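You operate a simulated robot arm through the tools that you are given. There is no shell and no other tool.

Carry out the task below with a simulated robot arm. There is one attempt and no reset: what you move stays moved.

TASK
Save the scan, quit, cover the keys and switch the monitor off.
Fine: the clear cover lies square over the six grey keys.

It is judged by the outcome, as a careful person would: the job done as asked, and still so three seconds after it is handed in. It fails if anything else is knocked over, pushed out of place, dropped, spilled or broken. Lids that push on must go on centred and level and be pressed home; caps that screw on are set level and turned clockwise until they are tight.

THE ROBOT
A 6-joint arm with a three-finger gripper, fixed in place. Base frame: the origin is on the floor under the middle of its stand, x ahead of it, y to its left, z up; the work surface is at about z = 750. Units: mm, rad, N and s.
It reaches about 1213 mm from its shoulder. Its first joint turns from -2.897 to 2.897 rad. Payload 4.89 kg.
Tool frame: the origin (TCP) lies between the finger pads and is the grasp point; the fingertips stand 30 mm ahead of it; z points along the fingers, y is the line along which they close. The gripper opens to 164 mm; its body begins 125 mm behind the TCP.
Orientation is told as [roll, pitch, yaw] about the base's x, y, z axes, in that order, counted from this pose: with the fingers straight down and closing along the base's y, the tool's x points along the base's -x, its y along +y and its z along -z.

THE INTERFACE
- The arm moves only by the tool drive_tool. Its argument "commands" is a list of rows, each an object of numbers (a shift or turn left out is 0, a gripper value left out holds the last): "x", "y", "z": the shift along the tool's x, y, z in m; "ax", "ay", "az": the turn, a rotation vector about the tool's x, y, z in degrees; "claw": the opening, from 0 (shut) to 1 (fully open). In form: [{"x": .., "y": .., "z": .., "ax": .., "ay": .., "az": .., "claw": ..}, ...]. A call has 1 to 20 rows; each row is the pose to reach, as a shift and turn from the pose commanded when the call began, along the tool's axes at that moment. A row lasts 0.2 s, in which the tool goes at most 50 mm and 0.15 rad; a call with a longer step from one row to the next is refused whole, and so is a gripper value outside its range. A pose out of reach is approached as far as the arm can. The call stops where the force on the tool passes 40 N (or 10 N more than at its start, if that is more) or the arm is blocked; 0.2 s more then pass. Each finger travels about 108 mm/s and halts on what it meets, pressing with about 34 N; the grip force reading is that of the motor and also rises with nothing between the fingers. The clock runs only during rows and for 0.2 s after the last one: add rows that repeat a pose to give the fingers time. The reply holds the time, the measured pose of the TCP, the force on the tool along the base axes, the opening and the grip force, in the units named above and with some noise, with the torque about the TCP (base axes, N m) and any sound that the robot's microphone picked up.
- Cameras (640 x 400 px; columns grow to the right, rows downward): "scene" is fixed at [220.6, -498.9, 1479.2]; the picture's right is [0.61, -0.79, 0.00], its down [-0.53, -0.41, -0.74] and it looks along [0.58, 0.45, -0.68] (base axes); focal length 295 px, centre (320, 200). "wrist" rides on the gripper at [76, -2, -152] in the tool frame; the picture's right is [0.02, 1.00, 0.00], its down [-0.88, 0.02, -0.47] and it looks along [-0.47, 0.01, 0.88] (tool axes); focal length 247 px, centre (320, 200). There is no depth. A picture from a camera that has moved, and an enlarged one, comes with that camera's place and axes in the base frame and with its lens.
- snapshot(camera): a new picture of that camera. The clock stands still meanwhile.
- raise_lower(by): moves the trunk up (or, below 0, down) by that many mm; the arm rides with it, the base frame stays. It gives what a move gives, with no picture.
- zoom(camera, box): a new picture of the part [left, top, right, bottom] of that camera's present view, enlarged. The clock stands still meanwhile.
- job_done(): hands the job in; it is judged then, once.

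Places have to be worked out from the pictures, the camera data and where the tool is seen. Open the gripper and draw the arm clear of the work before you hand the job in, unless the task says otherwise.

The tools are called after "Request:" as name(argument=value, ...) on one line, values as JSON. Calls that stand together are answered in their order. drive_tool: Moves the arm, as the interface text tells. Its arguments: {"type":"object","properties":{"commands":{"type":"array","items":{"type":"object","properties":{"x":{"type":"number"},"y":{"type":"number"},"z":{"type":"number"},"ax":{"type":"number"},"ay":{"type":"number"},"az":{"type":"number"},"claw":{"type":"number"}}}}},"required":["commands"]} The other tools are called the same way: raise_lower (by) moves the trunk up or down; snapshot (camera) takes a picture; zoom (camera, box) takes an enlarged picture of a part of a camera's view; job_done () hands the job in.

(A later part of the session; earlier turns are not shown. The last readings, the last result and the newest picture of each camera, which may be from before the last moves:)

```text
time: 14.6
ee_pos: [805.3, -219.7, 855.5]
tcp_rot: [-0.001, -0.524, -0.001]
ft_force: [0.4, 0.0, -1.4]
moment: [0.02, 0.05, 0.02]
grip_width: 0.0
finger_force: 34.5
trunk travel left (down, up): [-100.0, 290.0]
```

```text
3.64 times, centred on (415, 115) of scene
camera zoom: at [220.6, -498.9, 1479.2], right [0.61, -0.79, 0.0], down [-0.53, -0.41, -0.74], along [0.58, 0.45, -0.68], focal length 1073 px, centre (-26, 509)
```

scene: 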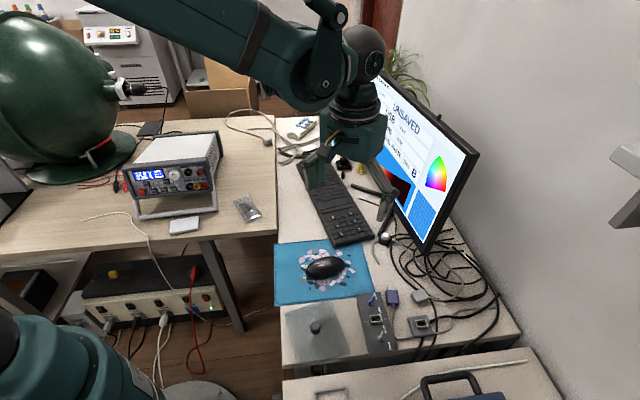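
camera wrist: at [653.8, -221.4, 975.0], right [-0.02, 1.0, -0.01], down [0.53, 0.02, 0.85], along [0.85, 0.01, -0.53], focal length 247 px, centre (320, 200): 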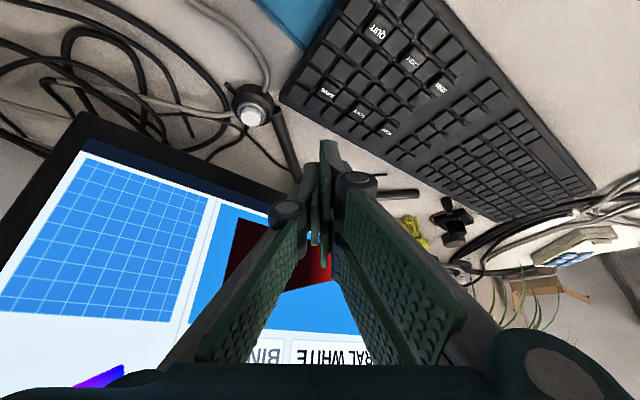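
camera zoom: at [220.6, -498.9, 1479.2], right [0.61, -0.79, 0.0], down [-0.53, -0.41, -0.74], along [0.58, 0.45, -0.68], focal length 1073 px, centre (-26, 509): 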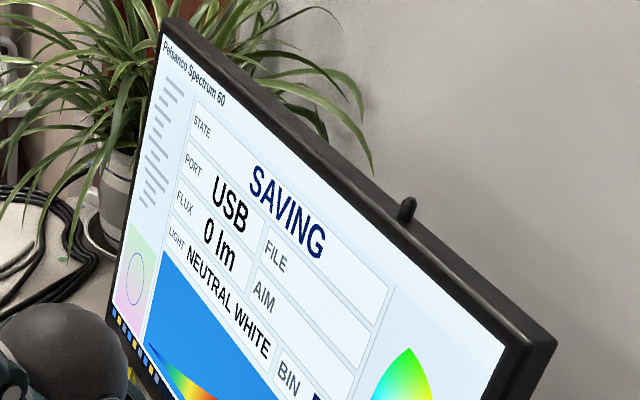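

The screen says SAVING, so I must wait for it to finish before quitting. Meanwhile I move the tip over QUIT (offset about −51, +34.5 mm from SAVE).

Request:
drive_tool(commands=[{"x": 0.0147, "y": 0.0115, "z": -0.0085, "claw": 0}, {"x": 0.0295, "y": 0.023, "z": -0.017}, {"x": 0.0442, "y": 0.0345, "z": -0.0255}, {"x": 0.0442, "y": 0.0345, "z": -0.0255}])

Request:
zoom(camera="wrist", box=[270, 70, 410, 190])

Request:
zoom(camera="scene", box=[350, 60, 480, 170])

```text
time: 15.6
ee_pos: [753.0, -187.1, 854.9]
tcp_rot: [-0.001, -0.523, 0.0]
ft_force: [0.1, -0.5, 0.8]
moment: [0.02, -0.01, 0.0]
grip_width: 0.0
finger_force: 33.9
trunk travel left (down, up): [-100.0, 290.0]
```

```text
3.33 times, centred on (340, 130) of wrist
camera zoom: at [609.9, -187.8, 947.9], right [-0.02, 1.0, -0.01], down [0.53, 0.02, 0.85], along [0.85, 0.01, -0.53], focal length 823 px, centre (253, 433)
```

zoom: 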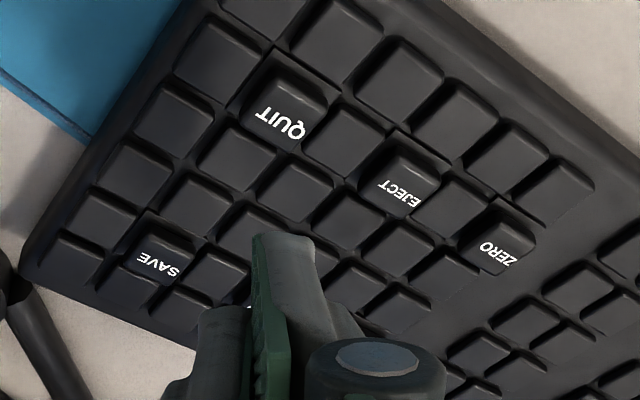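

```text
3.64 times, centred on (415, 115) of scene
camera zoom: at [220.6, -498.9, 1479.2], right [0.61, -0.79, 0.0], down [-0.53, -0.41, -0.74], along [0.58, 0.45, -0.68], focal length 1073 px, centre (-26, 509)
```

zoom: 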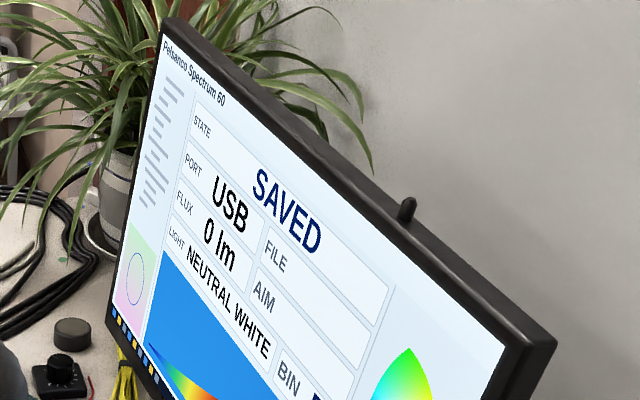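

The screen now reads SAVED. I lower over QUIT to a few millimetres above it and check alignment.

Request:
drive_tool(commands=[{"x": 0.006, "y": -0.001, "z": 0.0104, "claw": 0}, {"x": 0.012, "y": -0.001, "z": 0.0208}, {"x": 0.018, "y": -0.001, "z": 0.0312}, {"x": 0.0195, "y": -0.001, "z": 0.0338}])

Request:
zoom(camera="wrist", box=[270, 90, 410, 190])

```text
time: 16.6
ee_pos: [754.6, -188.7, 815.0]
tcp_rot: [0.0, -0.522, -0.001]
ft_force: [0.2, -0.4, 0.5]
moment: [0.02, -0.02, -0.01]
grip_width: 0.0
finger_force: 34.2
trunk travel left (down, up): [-100.0, 290.0]
```

```text
4.00 times, centred on (340, 140) of wrist
camera zoom: at [611.4, -189.5, 909.2], right [-0.02, 1.0, -0.01], down [0.53, 0.02, 0.85], along [0.85, 0.01, -0.53], focal length 988 px, centre (240, 440)
```

zoom: 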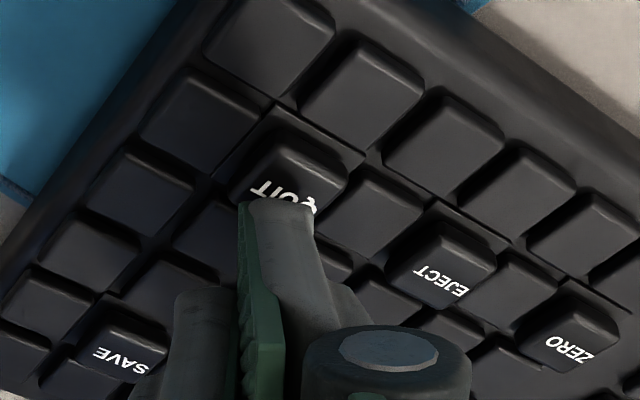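

The tip is centred on QUIT, a few millimetres above it. I press down in 1 mm steps.

Request:
drive_tool(commands=[{"x": 0.0005, "z": 0.00087, "claw": 0}, {"x": 0.001, "z": 0.00173}, {"x": 0.0015, "z": 0.0026}, {"x": 0.002, "z": 0.0035}])

Request:
zoom(camera="wrist", box=[270, 90, 410, 190])

Request:
zoom(camera="scene", box=[350, 60, 480, 170])

```text
time: 17.6
ee_pos: [754.6, -188.4, 812.5]
tcp_rot: [-0.001, -0.523, 0.0]
ft_force: [-0.3, 0.6, 2.1]
moment: [0.03, 0.03, -0.01]
grip_width: 0.0
finger_force: 34.4
trunk travel left (down, up): [-100.0, 290.0]
```

```text
4.00 times, centred on (340, 140) of wrist
camera zoom: at [610.9, -189.2, 905.6], right [-0.02, 1.0, -0.01], down [0.53, 0.02, 0.85], along [0.85, 0.01, -0.53], focal length 988 px, centre (240, 440)
```

zoom: 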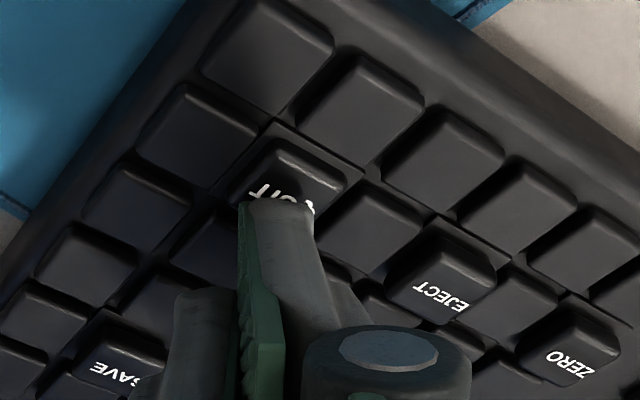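

```text
3.64 times, centred on (415, 115) of scene
camera zoom: at [220.6, -498.9, 1479.2], right [0.61, -0.79, 0.0], down [-0.53, -0.41, -0.74], along [0.58, 0.45, -0.68], focal length 1073 px, centre (-26, 509)
```

zoom: 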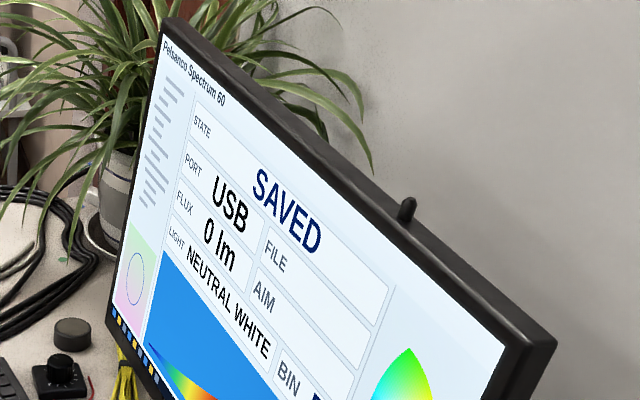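

Contact has begun (2 N) but no click yet. I press 1.5 mm further.

Request:
drive_tool(commands=[{"x": 0.0004, "z": 0.0007, "claw": 0}, {"x": 0.0008, "z": 0.0014}])

Request:
zoom(camera="scene", box=[350, 60, 480, 170])

```text
time: 18.2
ee_pos: [753.6, -187.6, 808.9]
tcp_rot: [-0.001, -0.523, 0.0]
ft_force: [0.1, -1.0, 4.4]
moment: [-0.03, 0.07, 0.05]
grip_width: 0.1
finger_force: 34.3
trunk travel left (down, up): [-100.0, 290.0]
heard: click
```

```text
3.64 times, centred on (415, 115) of scene
camera zoom: at [220.6, -498.9, 1479.2], right [0.61, -0.79, 0.0], down [-0.53, -0.41, -0.74], along [0.58, 0.45, -0.68], focal length 1073 px, centre (-26, 509)
```

zoom: 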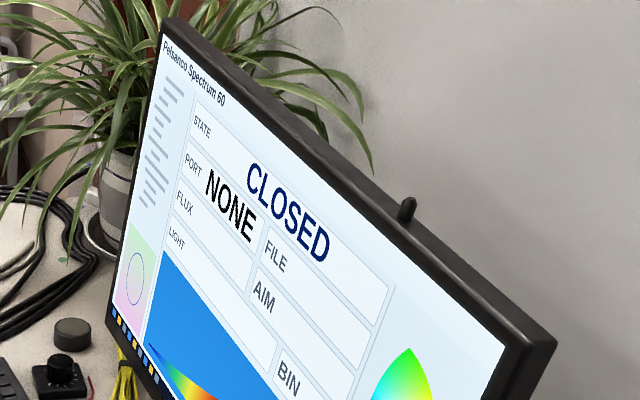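

The screen shows CLOSED / PORT NONE: saved and quit. I lift straight up, level the tool again and move above the cover to measure it.

Request:
drive_tool(commands=[{"x": -0.024, "z": -0.041, "claw": 0}, {"x": -0.048, "z": -0.082}, {"x": -0.072, "z": -0.123}, {"x": -0.095, "z": -0.1645}, {"x": -0.0636, "y": -0.0138, "z": -0.1826, "ay": 5}, {"x": -0.0322, "y": -0.0275, "z": -0.2007, "ay": 10}, {"x": -0.0008, "y": -0.0413, "z": -0.2189, "ay": 15}, {"x": 0.0305, "y": -0.055, "z": -0.237, "ay": 20}, {"x": 0.0619, "y": -0.0688, "z": -0.2551, "ay": 25}, {"x": 0.0933, "y": -0.0825, "z": -0.2733, "ay": 30}, {"x": 0.1247, "y": -0.0963, "z": -0.2914, "ay": 30}, {"x": 0.1561, "y": -0.11, "z": -0.3095, "ay": 30}])

Request:
snapshot(camera="wrist")

Request:
snapshot(camera="scene")

```text
time: 20.8
ee_pos: [466.7, -297.6, 1000.7]
tcp_rot: [-0.001, 0.001, 0.001]
ft_force: [1.8, -0.3, -0.6]
moment: [0.03, 0.25, -0.03]
grip_width: 0.0
finger_force: 33.6
trunk travel left (down, up): [-100.0, 290.0]
```

```text
taken
camera wrist: at [389.6, -298.7, 1152.4], right [-0.02, 1.0, 0.0], down [0.88, 0.02, 0.47], along [0.47, 0.01, -0.88], focal length 247 px, centre (320, 200)
```

wrist: 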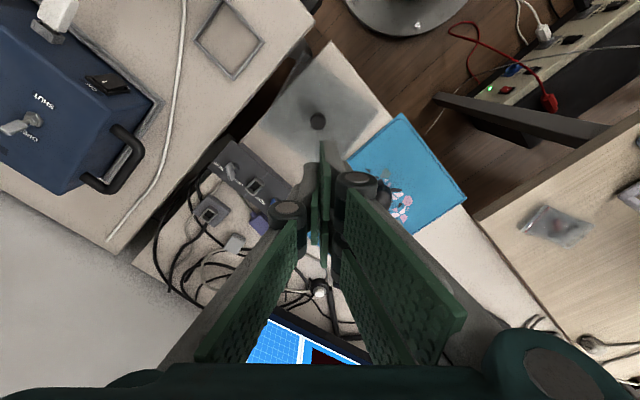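

```text
taken
```

scene: 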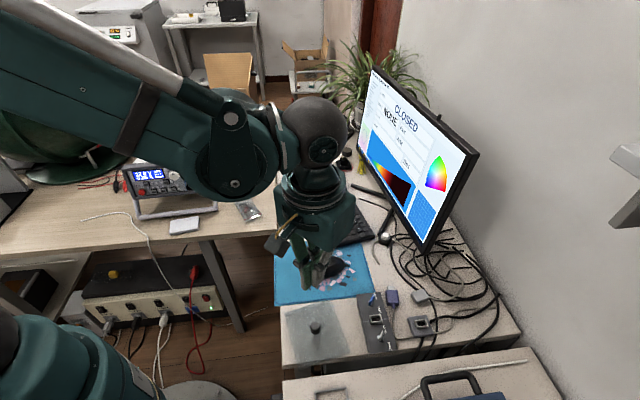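

I open the gripper and zoom in on the cover and knob from above.

Request:
drive_tool(commands=[{"claw": 0.5}, {"claw": 0.5}, {"claw": 0.5}, {"claw": 0.5}])

Request:
zoom(camera="wrist", box=[230, 30, 410, 180])

Request:
zoom(camera="wrist", box=[290, 95, 345, 145])

Request:
zoom(camera="scene", box=[275, 290, 365, 370])

```text
time: 21.8
ee_pos: [465.8, -296.0, 1001.1]
tcp_rot: [-0.002, 0.001, -0.002]
ft_force: [-0.2, 0.3, -0.1]
moment: [0.01, 0.01, 0.0]
grip_width: 82.1
finger_force: 0.0
trunk travel left (down, up): [-100.0, 290.0]
```

```text
2.67 times, centred on (320, 105) of wrist
camera zoom: at [389.1, -298.6, 1152.6], right [-0.02, 1.0, 0.0], down [0.88, 0.02, 0.47], along [0.47, 0.01, -0.88], focal length 659 px, centre (320, 453)
```

zoom: 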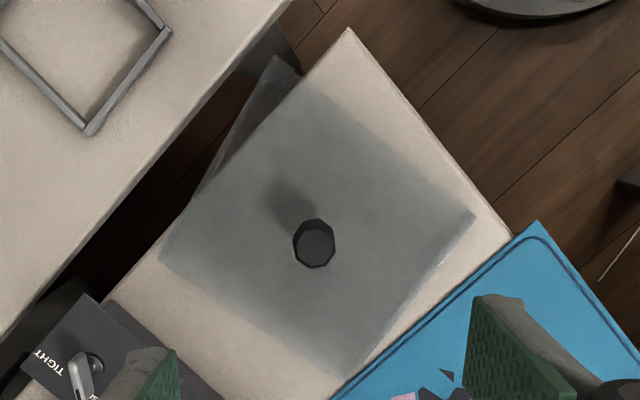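

```text
8.00 times, centred on (318, 120) of wrist
camera zoom: at [389.1, -298.6, 1152.6], right [-0.02, 1.0, 0.0], down [0.88, 0.02, 0.47], along [0.47, 0.01, -0.88], focal length 1976 px, centre (340, 840)
```

zoom: 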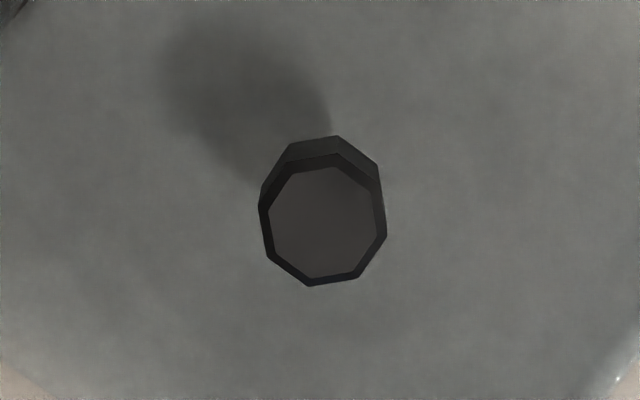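

```text
5.00 times, centred on (320, 330) of scene
camera zoom: at [220.6, -498.9, 1479.2], right [0.61, -0.79, 0.0], down [-0.53, -0.41, -0.74], along [0.58, 0.45, -0.68], focal length 1476 px, centre (320, -450)
```

zoom: 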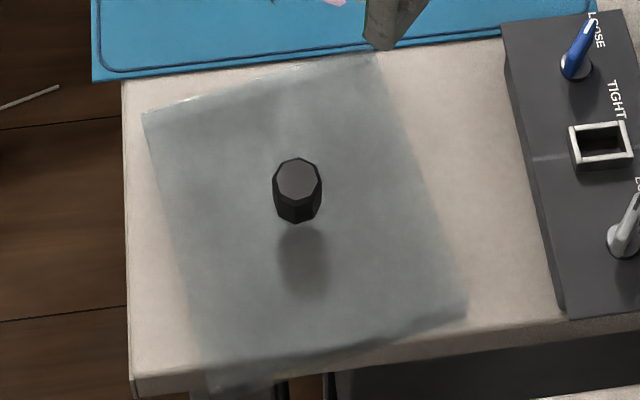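

The cover is a shallow clear box about 132 × 118 mm, its top at z≈770, with a ~23 mm octagonal knob rising to z≈790 at about (458, −300); its long side runs at ≈57°, like the keyboard. I check the finger spacing before planning the grasp on the knob's flats.

Request:
snapshot(camera="wrist")

Request:
zoom(camera="wrist", box=[240, 120, 420, 260])

Request:
zoom(camera="wrist", box=[280, 40, 340, 80])

Request:
zoom(camera="scene", box=[280, 345, 350, 390])

```text
taken
camera wrist: at [389.1, -298.6, 1152.6], right [-0.02, 1.0, 0.0], down [0.88, 0.02, 0.47], along [0.47, 0.01, -0.88], focal length 247 px, centre (320, 200)
```

wrist: 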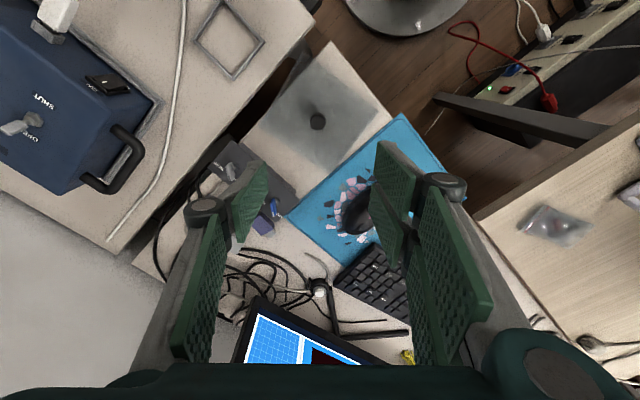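

```text
2.86 times, centred on (330, 190) of wrist
camera zoom: at [389.1, -298.6, 1152.6], right [-0.02, 1.0, 0.0], down [0.88, 0.02, 0.47], along [0.47, 0.01, -0.88], focal length 706 px, centre (291, 229)
```

zoom: 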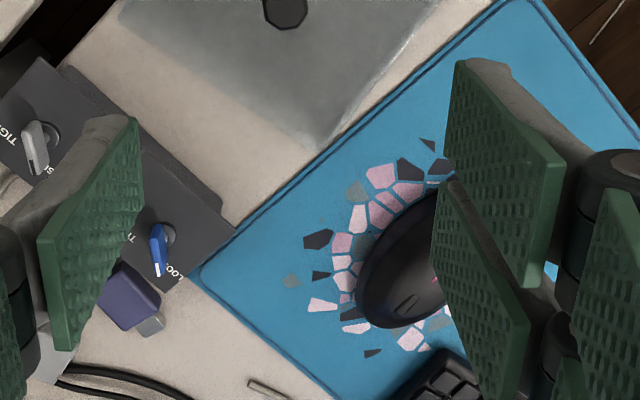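

```text
10.00 times, centred on (310, 60) of wrist
camera zoom: at [389.1, -298.6, 1152.6], right [-0.02, 1.0, 0.0], down [0.88, 0.02, 0.47], along [0.47, 0.01, -0.88], focal length 2470 px, centre (420, 1600)
```

zoom: 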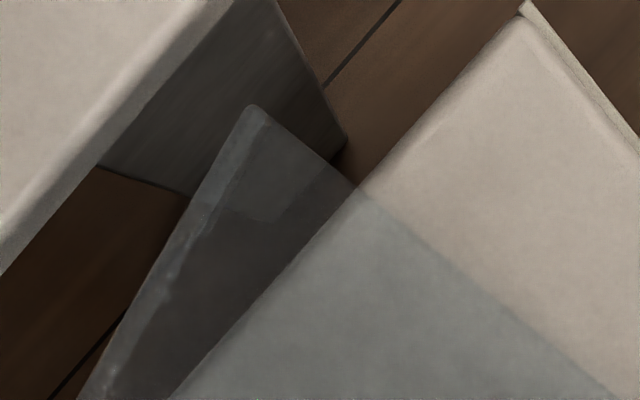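

```text
8.89 times, centred on (315, 368) of scene
camera zoom: at [220.6, -498.9, 1479.2], right [0.61, -0.79, 0.0], down [-0.53, -0.41, -0.74], along [0.58, 0.45, -0.68], focal length 2624 px, centre (364, -1289)
```

zoom: 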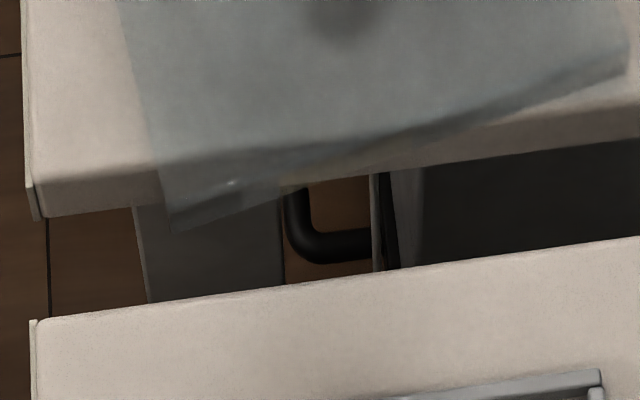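

The finger pads have only a small gap between the pair, so gripping the knob is fine. I yaw the tool 12° to match the knob's flats (and cover/keyboard axes) and come down to about 50 mm above the grasp height to check centring.

Request:
drive_tool(commands=[{"x": 0.002, "y": -0.001, "z": 0.035, "az": -4, "claw": 0.5}, {"x": 0.004, "y": -0.002, "z": 0.07, "az": -8}, {"x": 0.006, "y": -0.003, "z": 0.105, "az": -12}, {"x": 0.0077, "y": -0.0032, "z": 0.145, "az": -12}, {"x": 0.0077, "y": -0.0032, "z": 0.145, "az": -12}])

Request:
snapshot(camera="wrist")

Request:
zoom(camera="scene", box=[260, 250, 380, 360])

```text
time: 23.0
ee_pos: [459.0, -299.9, 854.8]
tcp_rot: [0.0, -0.001, 0.21]
ft_force: [-1.3, -0.1, 0.8]
moment: [-0.03, -0.02, -0.02]
grip_width: 82.1
finger_force: 0.0
trunk travel left (down, up): [-100.0, 290.0]
```

```text
taken
camera wrist: at [384.2, -317.9, 1006.6], right [-0.23, 0.97, 0.0], down [0.86, 0.2, 0.47], along [0.46, 0.11, -0.88], focal length 247 px, centre (320, 200)
```

wrist: 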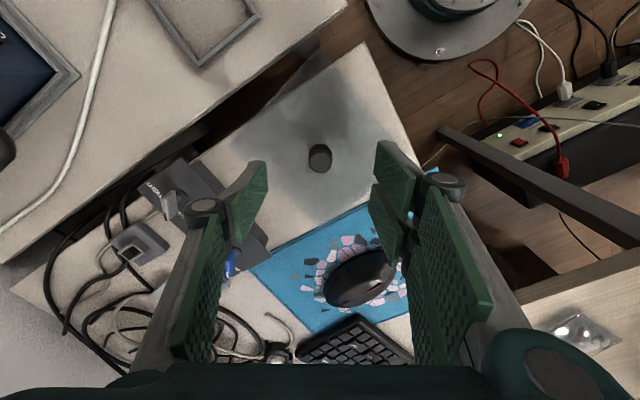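

```text
3.64 times, centred on (320, 305) of scene
camera zoom: at [220.6, -498.9, 1479.2], right [0.61, -0.79, 0.0], down [-0.53, -0.41, -0.74], along [0.58, 0.45, -0.68], focal length 1073 px, centre (320, -182)
```

zoom: 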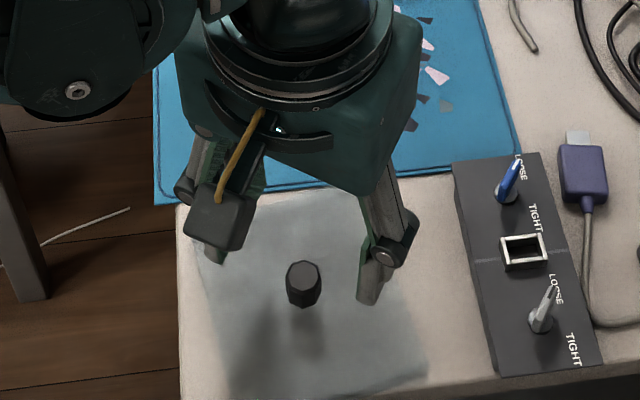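

I zoom in to check the knob against the tool's centre line.

Request:
zoom(camera="wrist", box=[280, 120, 360, 190])

```text
5.71 times, centred on (320, 155) of wrist
camera zoom: at [384.2, -317.9, 1006.6], right [-0.23, 0.97, 0.0], down [0.86, 0.2, 0.47], along [0.46, 0.11, -0.88], focal length 1411 px, centre (320, 457)
```

zoom: 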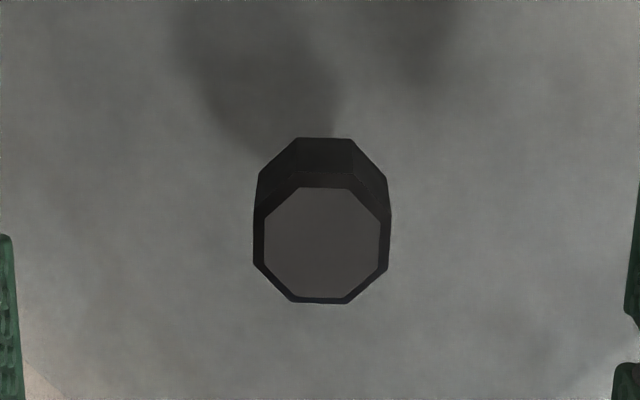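

The knob is centred on the tool to within 1 mm and its flats line up with the fingers. I descend to put the fingertips just above the plate, watching for contact.

Request:
drive_tool(commands=[{"z": 0.015, "claw": 0.5}, {"z": 0.03}, {"z": 0.04}, {"z": 0.046}, {"z": 0.046}])

Request:
zoom(camera="scene", box=[270, 280, 370, 360])

Request:
zoom(camera="wrist", box=[220, 100, 420, 250])

```text
time: 24.2
ee_pos: [456.8, -301.1, 808.0]
tcp_rot: [0.001, 0.0, 0.209]
ft_force: [0.6, -0.2, 0.3]
moment: [0.0, 0.02, 0.04]
grip_width: 82.0
finger_force: 0.1
trunk travel left (down, up): [-100.0, 290.0]
```

```text
5.00 times, centred on (320, 320) of scene
camera zoom: at [220.6, -498.9, 1479.2], right [0.61, -0.79, 0.0], down [-0.53, -0.41, -0.74], along [0.58, 0.45, -0.68], focal length 1476 px, centre (320, -400)
```

zoom: 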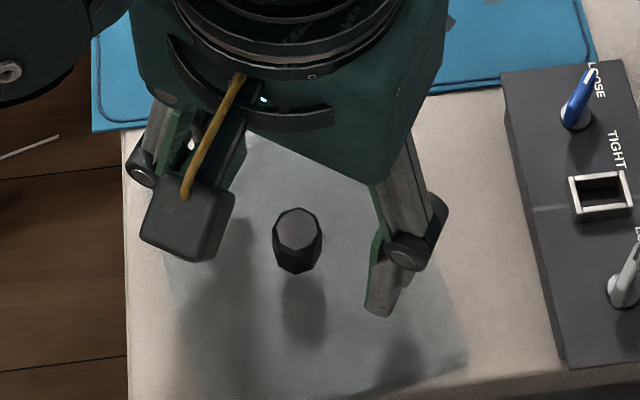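

```text
2.67 times, centred on (320, 175) of wrist
camera zoom: at [382.1, -318.3, 961.4], right [-0.23, 0.97, 0.0], down [0.86, 0.2, 0.47], along [0.46, 0.11, -0.88], focal length 659 px, centre (320, 267)
```

zoom: 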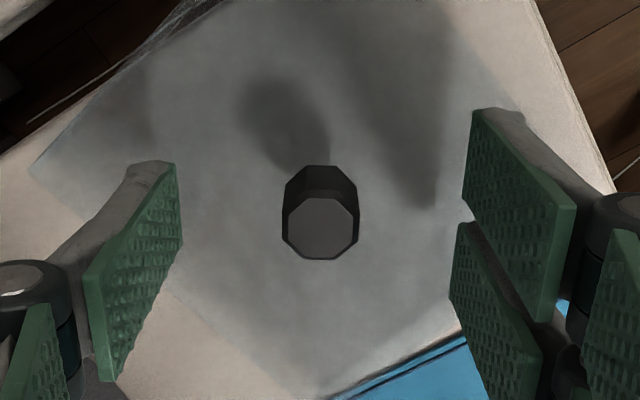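

I zoom on the knob more finely to pin down the knob's top height versus the fingertips.

Request:
zoom(camera="wrist", box=[280, 140, 360, 210])

Request:
zoom(camera="scene", box=[310, 310, 360, 350])

```text
5.71 times, centred on (320, 175) of wrist
camera zoom: at [382.1, -318.3, 961.4], right [-0.23, 0.97, 0.0], down [0.86, 0.2, 0.47], along [0.46, 0.11, -0.88], focal length 1411 px, centre (320, 343)
```

zoom: 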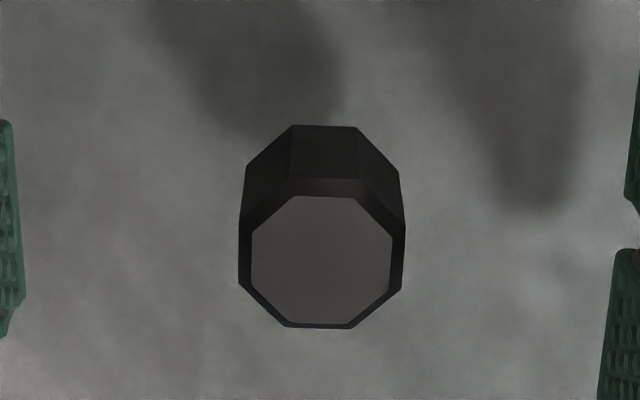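

```text
10.00 times, centred on (335, 330) of scene
camera zoom: at [220.6, -498.9, 1479.2], right [0.61, -0.79, 0.0], down [-0.53, -0.41, -0.74], along [0.58, 0.45, -0.68], focal length 2952 px, centre (170, -1100)
```

zoom: 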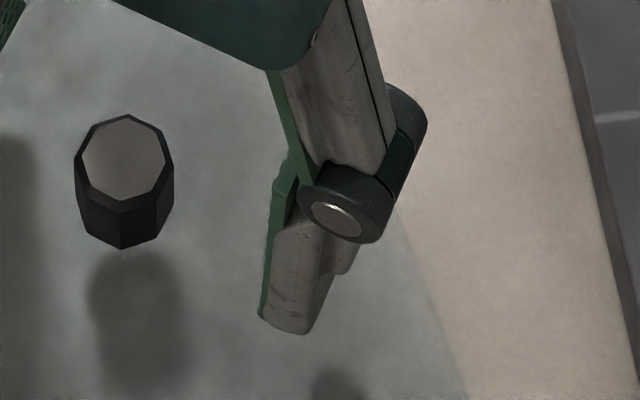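

The knob is ~22 mm across, top at z≈789, plate top at z≈769. I lower 5 mm more (fingertips ~4 mm above the plate) and close on the knob.

Request:
drive_tool(commands=[{"z": 0.0025, "claw": 0.5}, {"z": 0.005}, {"z": 0.005, "claw": 0.25}, {"z": 0.005, "claw": 0.25}, {"z": 0.005, "claw": 0.1}, {"z": 0.005, "claw": 0}, {"z": 0.005, "claw": 0}, {"z": 0.005, "claw": 0}])

Request:
zoom(camera="wrist", box=[220, 100, 420, 250])

Request:
zoom(camera="scene", box=[270, 280, 370, 360])

```text
time: 26.0
ee_pos: [456.4, -300.4, 805.8]
tcp_rot: [0.001, -0.001, 0.209]
ft_force: [0.1, 0.1, -1.4]
moment: [0.03, -0.02, -0.01]
grip_width: 21.0
finger_force: 34.1
trunk travel left (down, up): [-100.0, 290.0]
```

```text
2.67 times, centred on (320, 175) of wrist
camera zoom: at [381.7, -318.4, 956.4], right [-0.23, 0.97, 0.0], down [0.86, 0.2, 0.47], along [0.46, 0.11, -0.88], focal length 659 px, centre (320, 267)
```

zoom: 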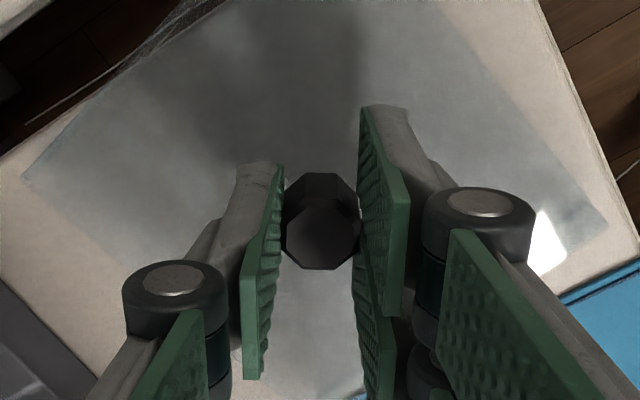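

```text
5.00 times, centred on (320, 320) of scene
camera zoom: at [220.6, -498.9, 1479.2], right [0.61, -0.79, 0.0], down [-0.53, -0.41, -0.74], along [0.58, 0.45, -0.68], focal length 1476 px, centre (320, -400)
```

zoom: 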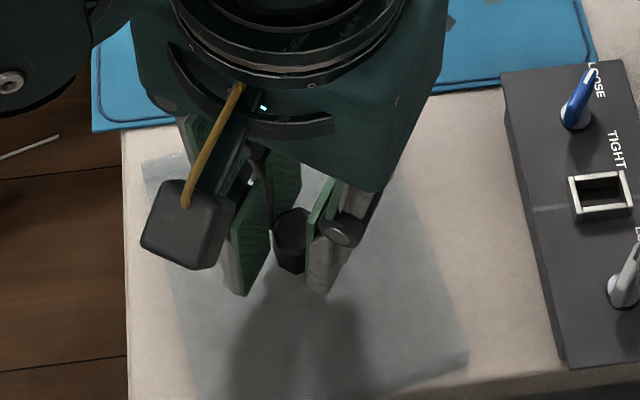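

Gripped at 21 mm with 34 N. I lift slowly by 60 mm and check that the cover comes up level.

Request:
drive_tool(commands=[{"z": -0.004, "claw": 0}, {"z": -0.01}, {"z": -0.02}, {"z": -0.035}, {"z": -0.05}, {"z": -0.065}, {"z": -0.065}])

Request:
zoom(camera="scene", box=[250, 230, 390, 370])

Request:
snapshot(camera="wrist")

```text
time: 27.6
ee_pos: [456.2, -302.2, 869.2]
tcp_rot: [0.001, 0.0, 0.208]
ft_force: [0.0, -0.2, -0.6]
moment: [-0.01, 0.0, -0.03]
grip_width: 20.9
finger_force: 33.7
trunk travel left (down, up): [-100.0, 290.0]
```

```text
2.86 times, centred on (320, 300) of scene
camera zoom: at [220.6, -498.9, 1479.2], right [0.61, -0.79, 0.0], down [-0.53, -0.41, -0.74], along [0.58, 0.45, -0.68], focal length 843 px, centre (320, -86)
```

zoom: 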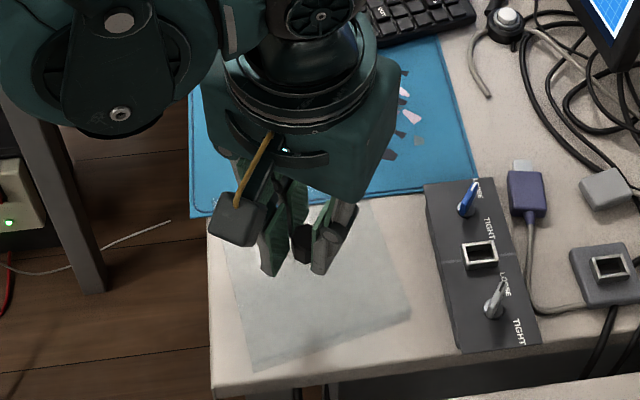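

```text
taken
camera wrist: at [381.4, -318.7, 1021.4], right [-0.23, 0.97, 0.0], down [0.86, 0.2, 0.47], along [0.46, 0.11, -0.88], focal length 247 px, centre (320, 200)
```

wrist: 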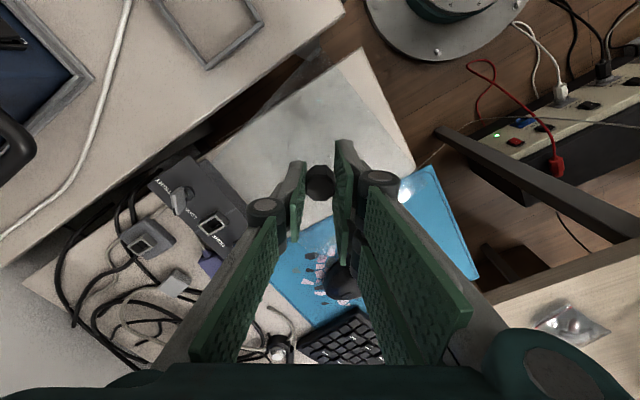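

The cover has come up with the gripper and looks level. I zoom in on its outline to know its size and yaw relative to the tool.

Request:
zoom(camera="wrist", box=[190, 70, 430, 270])

Request:
zoom(camera="scene", box=[290, 270, 360, 330])

```text
2.00 times, centred on (310, 170) of wrist
camera zoom: at [381.4, -318.7, 1021.4], right [-0.23, 0.97, 0.0], down [0.86, 0.2, 0.47], along [0.46, 0.11, -0.88], focal length 494 px, centre (340, 260)
```

zoom: 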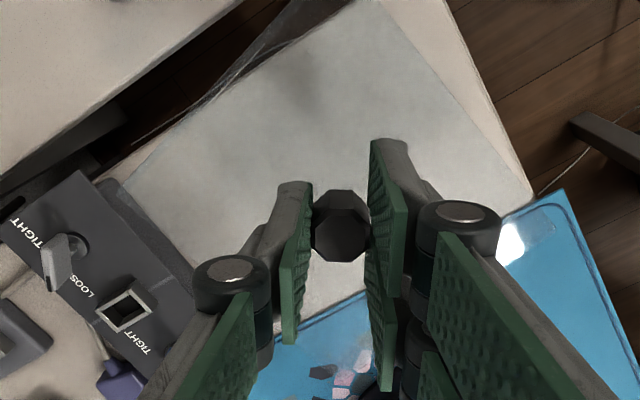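

```text
6.67 times, centred on (325, 300) of scene
camera zoom: at [220.6, -498.9, 1479.2], right [0.61, -0.79, 0.0], down [-0.53, -0.41, -0.74], along [0.58, 0.45, -0.68], focal length 1968 px, centre (287, -467)
```

zoom: 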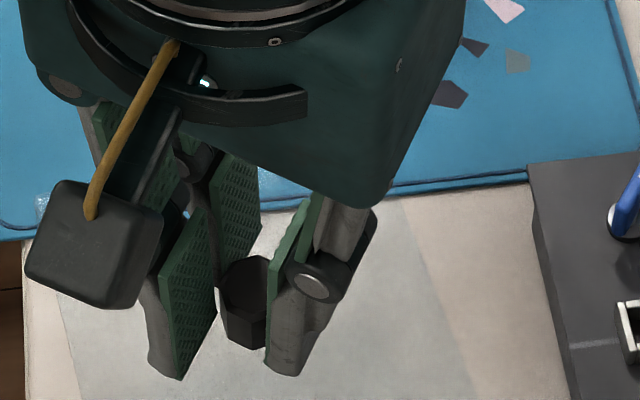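

The cover hangs level from the knob and weighs very little. I raise it further and carry it gently over to above the keyboard; I place the centre of the six keys at about (793.5, −163.5).

Request:
drive_tool(commands=[{"z": -0.03, "claw": 0}, {"z": -0.06}, {"x": -0.03, "y": 0.0054, "z": -0.062}, {"x": -0.06, "y": 0.0108, "z": -0.062}, {"x": -0.09, "y": 0.0162, "z": -0.062}, {"x": -0.12, "y": 0.0216, "z": -0.062}, {"x": -0.15, "y": 0.027, "z": -0.062}, {"x": -0.18, "y": 0.0324, "z": -0.062}, {"x": -0.21, "y": 0.0378, "z": -0.062}, {"x": -0.24, "y": 0.0431, "z": -0.062}, {"x": -0.27, "y": 0.0485, "z": -0.062}, {"x": -0.3, "y": 0.0539, "z": -0.062}, {"x": -0.33, "y": 0.0593, "z": -0.062}, {"x": -0.345, "y": 0.062, "z": -0.062}, {"x": -0.358, "y": 0.0644, "z": -0.062}, {"x": -0.358, "y": 0.0644, "z": -0.062}])

Request:
snapshot(camera="wrist")

Request:
snapshot(camera="scene")

```text
time: 31.0
ee_pos: [791.3, -163.8, 931.5]
tcp_rot: [0.001, 0.0, 0.209]
ft_force: [0.3, -0.1, 0.8]
moment: [0.02, 0.0, 0.01]
grip_width: 20.8
finger_force: 34.0
trunk travel left (down, up): [-100.0, 290.0]
```

```text
taken
camera wrist: at [717.8, -181.3, 1083.6], right [-0.23, 0.97, 0.0], down [0.86, 0.2, 0.47], along [0.46, 0.11, -0.88], focal length 247 px, centre (320, 200)
```

wrist: 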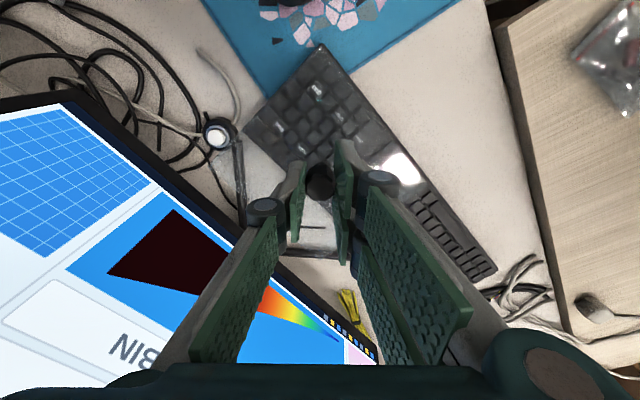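

```text
taken
```

scene: 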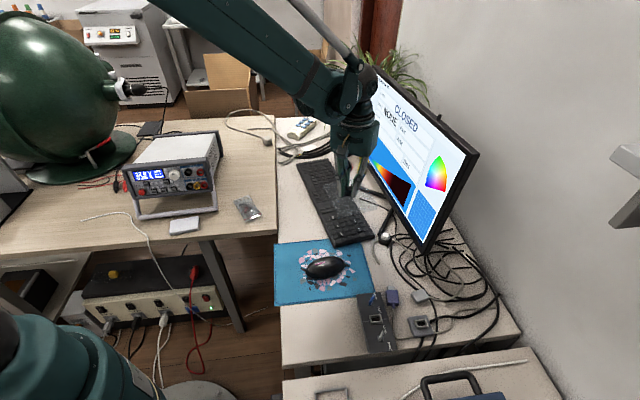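

I zoom on the held cover over the keyboard to see its outline relative to the keys.

Request:
zoom(camera="wrist", box=[220, 30, 460, 280])

Request:
zoom(camera="scene", box=[290, 150, 400, 250])

```text
1.60 times, centred on (340, 155) of wrist
camera zoom: at [717.8, -181.3, 1083.6], right [-0.23, 0.97, 0.0], down [0.86, 0.2, 0.47], along [0.46, 0.11, -0.88], focal length 395 px, centre (288, 272)
```

zoom: 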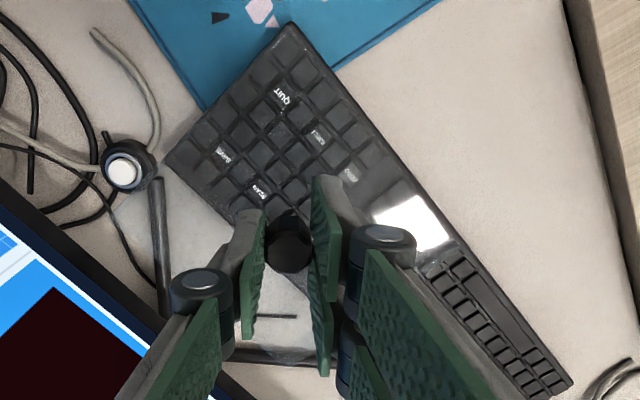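

```text
4.00 times, centred on (345, 200) of scene
camera zoom: at [220.6, -498.9, 1479.2], right [0.61, -0.79, 0.0], down [-0.53, -0.41, -0.74], along [0.58, 0.45, -0.68], focal length 1181 px, centre (220, 200)
```

zoom: 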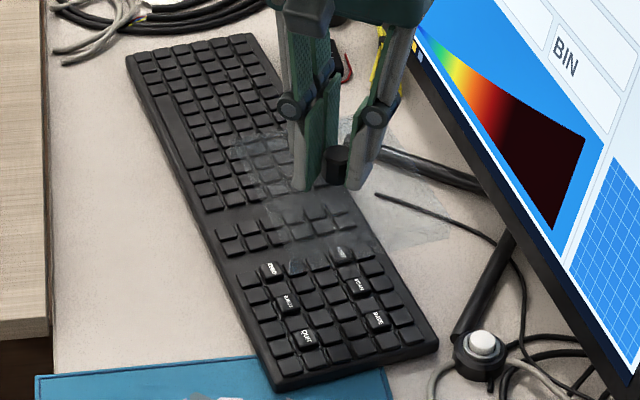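

I lower to about 20 mm above the keys for a closer check of alignment.

Request:
drive_tool(commands=[{"z": 0.02, "claw": 0}, {"z": 0.04}, {"z": 0.06}, {"z": 0.075}, {"z": 0.085}, {"z": 0.085}])

Request:
zoom(camera="wrist", box=[200, 30, 440, 270])

Request:
zoom(camera="scene", box=[310, 170, 400, 250])

```text
time: 32.4
ee_pos: [793.1, -165.2, 846.3]
tcp_rot: [0.0, 0.0, 0.209]
ft_force: [0.2, -0.1, -0.7]
moment: [0.02, 0.02, 0.01]
grip_width: 20.8
finger_force: 33.4
trunk travel left (down, up): [-100.0, 290.0]
```

```text
1.67 times, centred on (320, 150) of wrist
camera zoom: at [717.6, -181.7, 997.2], right [-0.23, 0.97, 0.0], down [0.86, 0.2, 0.47], along [0.46, 0.11, -0.88], focal length 412 px, centre (320, 283)
```

zoom: 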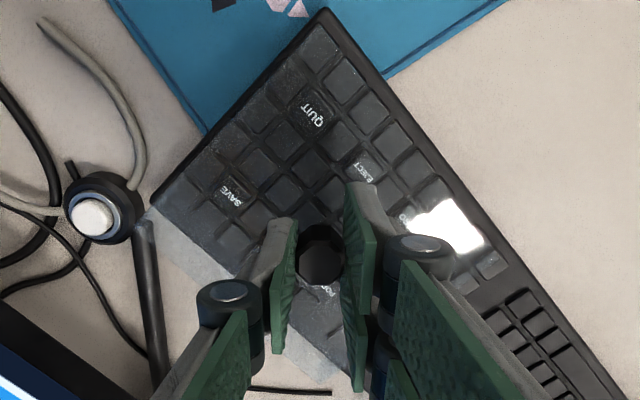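

```text
5.00 times, centred on (355, 210) of scene
camera zoom: at [220.6, -498.9, 1479.2], right [0.61, -0.79, 0.0], down [-0.53, -0.41, -0.74], along [0.58, 0.45, -0.68], focal length 1476 px, centre (145, 150)
```

zoom: 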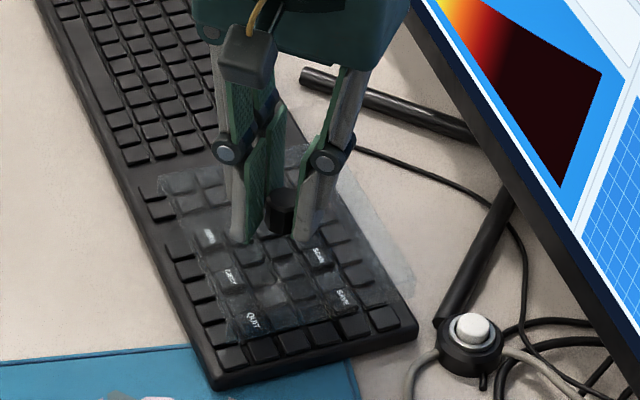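

The cover hovers over the numpad. I need its edges more precisely, so I zoom further into both views.

Request:
zoom(camera="wrist", box=[240, 50, 400, 160])

Request:
zoom(camera="wrist", box=[200, 120, 330, 270])

Request:
zoom(camera="scene", box=[330, 195, 400, 245])

Request:
zoom(camera="scene", box=[320, 185, 360, 245])

```text
3.64 times, centred on (320, 105) of wrist
camera zoom: at [717.6, -181.7, 997.2], right [-0.23, 0.97, 0.0], down [0.86, 0.2, 0.47], along [0.46, 0.11, -0.88], focal length 898 px, centre (320, 546)
```

zoom: 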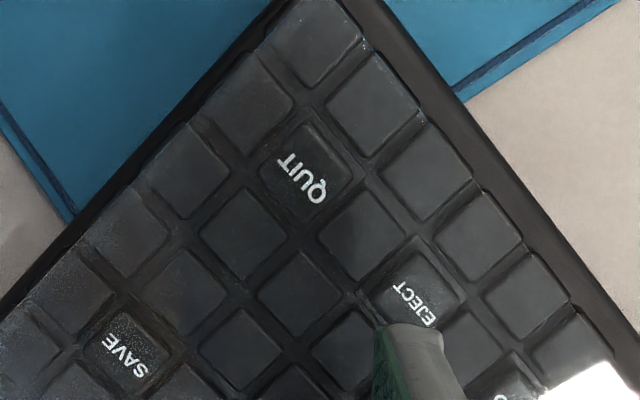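

```text
2.67 times, centred on (265, 195) of wrist
camera zoom: at [717.6, -181.7, 997.2], right [-0.23, 0.97, 0.0], down [0.86, 0.2, 0.47], along [0.46, 0.11, -0.88], focal length 659 px, centre (467, 213)
```

zoom: 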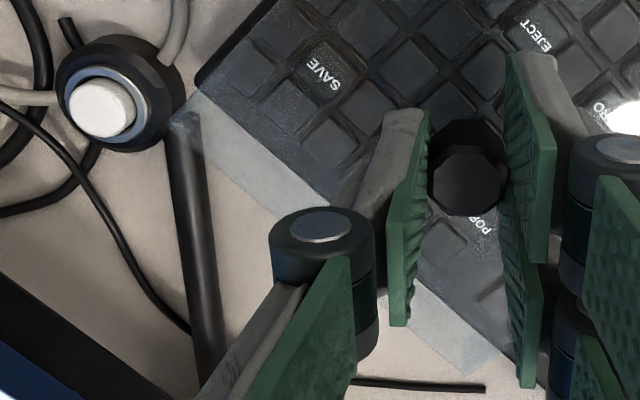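

```text
8.00 times, centred on (365, 220) of scene
camera zoom: at [220.6, -498.9, 1479.2], right [0.61, -0.79, 0.0], down [-0.53, -0.41, -0.74], along [0.58, 0.45, -0.68], focal length 2361 px, centre (-40, 40)
```

zoom: 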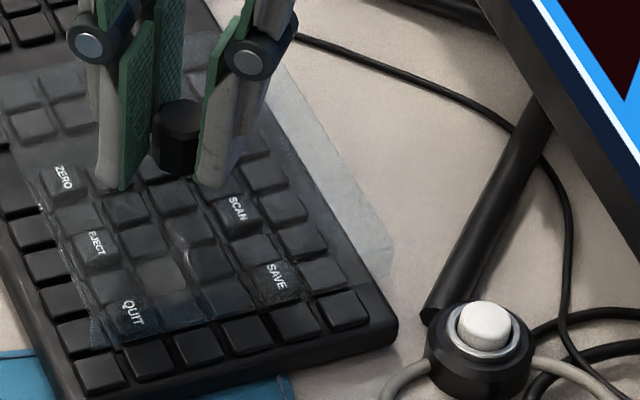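

```text
6.67 times, centred on (340, 215) of scene
camera zoom: at [220.6, -498.9, 1479.2], right [0.61, -0.79, 0.0], down [-0.53, -0.41, -0.74], along [0.58, 0.45, -0.68], focal length 1968 px, centre (187, 100)
```

zoom: 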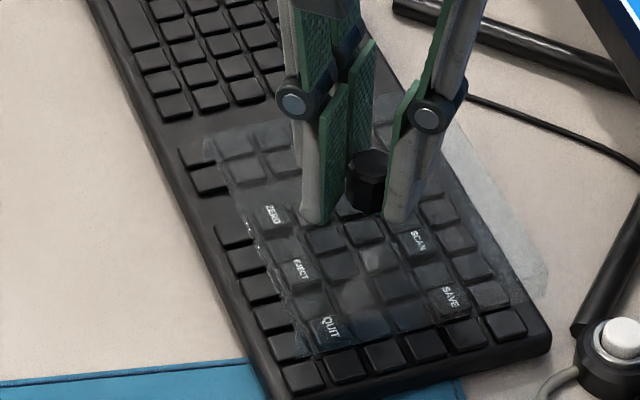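

Cover and six-key centre agree within a few millimetres; I nudge by about (−2, +1) mm and go down to just above the keys so parallax vanishes.

Request:
drive_tool(commands=[{"x": 0.001, "y": 0.0007, "z": 0.006, "claw": 0}, {"x": 0.0018, "y": 0.0014, "z": 0.012}, {"x": 0.0018, "y": 0.0014, "z": 0.016}, {"x": 0.0018, "y": 0.0014, "z": 0.019}])

Request:
zoom(camera="scene", box=[320, 185, 400, 250])

Request:
zoom(camera="wrist", box=[220, 60, 420, 200])

Request:
zoom(camera="wrist", box=[180, 110, 340, 290])

```text
time: 33.4
ee_pos: [789.4, -163.6, 827.1]
tcp_rot: [0.0, 0.0, 0.209]
ft_force: [0.1, -0.4, -0.5]
moment: [0.02, -0.02, 0.02]
grip_width: 20.7
finger_force: 33.8
trunk travel left (down, up): [-100.0, 290.0]
```

```text
6.15 times, centred on (360, 218) of scene
camera zoom: at [220.6, -498.9, 1479.2], right [0.61, -0.79, 0.0], down [-0.53, -0.41, -0.74], along [0.58, 0.45, -0.68], focal length 1816 px, centre (74, 92)
```

zoom: 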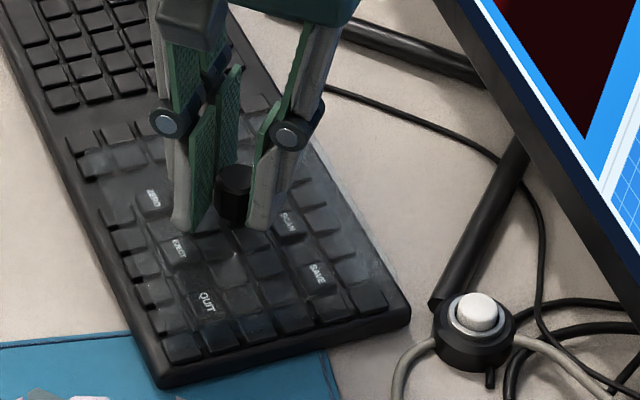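

```text
2.86 times, centred on (320, 130) of wrist
camera zoom: at [715.4, -180.0, 979.2], right [-0.23, 0.97, 0.0], down [0.86, 0.2, 0.47], along [0.46, 0.11, -0.88], focal length 706 px, centre (320, 400)
```

zoom: 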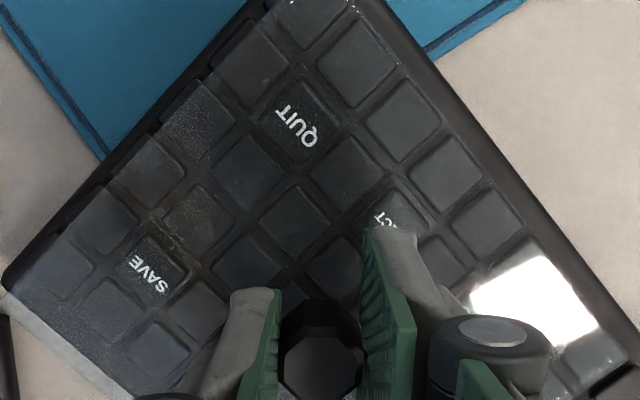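

```text
2.22 times, centred on (260, 200) of wrist
camera zoom: at [715.4, -180.0, 979.2], right [-0.23, 0.97, 0.0], down [0.86, 0.2, 0.47], along [0.46, 0.11, -0.88], focal length 549 px, centre (453, 200)
```

zoom: 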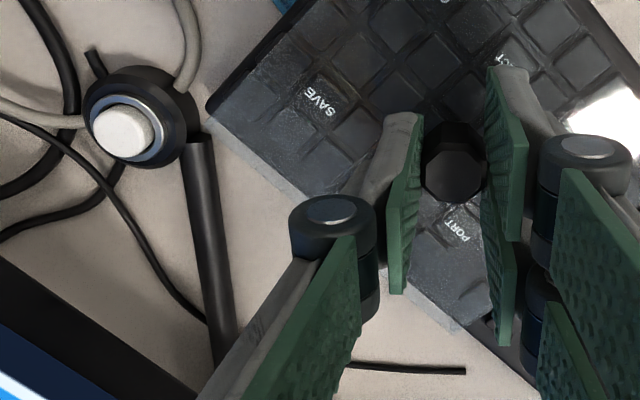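

The cover is within a few millimetres of the keys. I lower 1 mm at a time and watch for the first contact force.

Request:
drive_tool(commands=[{"z": 0.001, "claw": 0}, {"z": 0.002}, {"z": 0.003}])

Request:
drive_tool(commands=[{"z": 0.0007, "claw": 0}, {"z": 0.0015}])

Request:
zoom(camera="scene", box=[320, 190, 390, 250])

```text
time: 34.2
ee_pos: [790.7, -163.1, 824.6]
tcp_rot: [0.0, -0.002, 0.211]
ft_force: [-0.2, 0.4, -1.1]
moment: [0.02, 0.01, 0.01]
grip_width: 21.0
finger_force: 34.1
trunk travel left (down, up): [-100.0, 290.0]
```

```text
time: 34.8
ee_pos: [791.2, -163.4, 823.2]
tcp_rot: [0.0, 0.0, 0.209]
ft_force: [-0.3, -0.8, 1.8]
moment: [-0.1, 0.16, 0.03]
grip_width: 20.7
finger_force: 34.4
trunk travel left (down, up): [-100.0, 290.0]
```

```text
6.67 times, centred on (355, 220) of scene
camera zoom: at [220.6, -498.9, 1479.2], right [0.61, -0.79, 0.0], down [-0.53, -0.41, -0.74], along [0.58, 0.45, -0.68], focal length 1968 px, centre (87, 67)
```

zoom: 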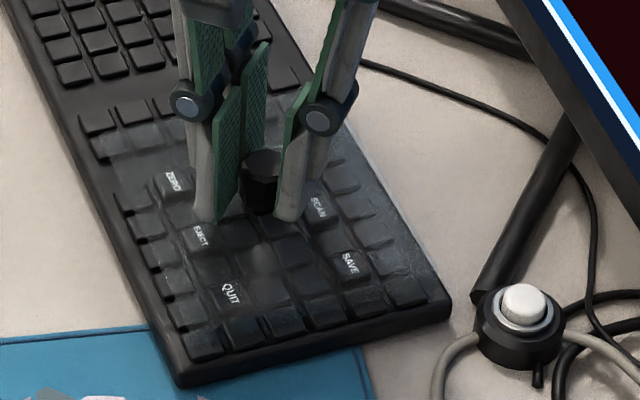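

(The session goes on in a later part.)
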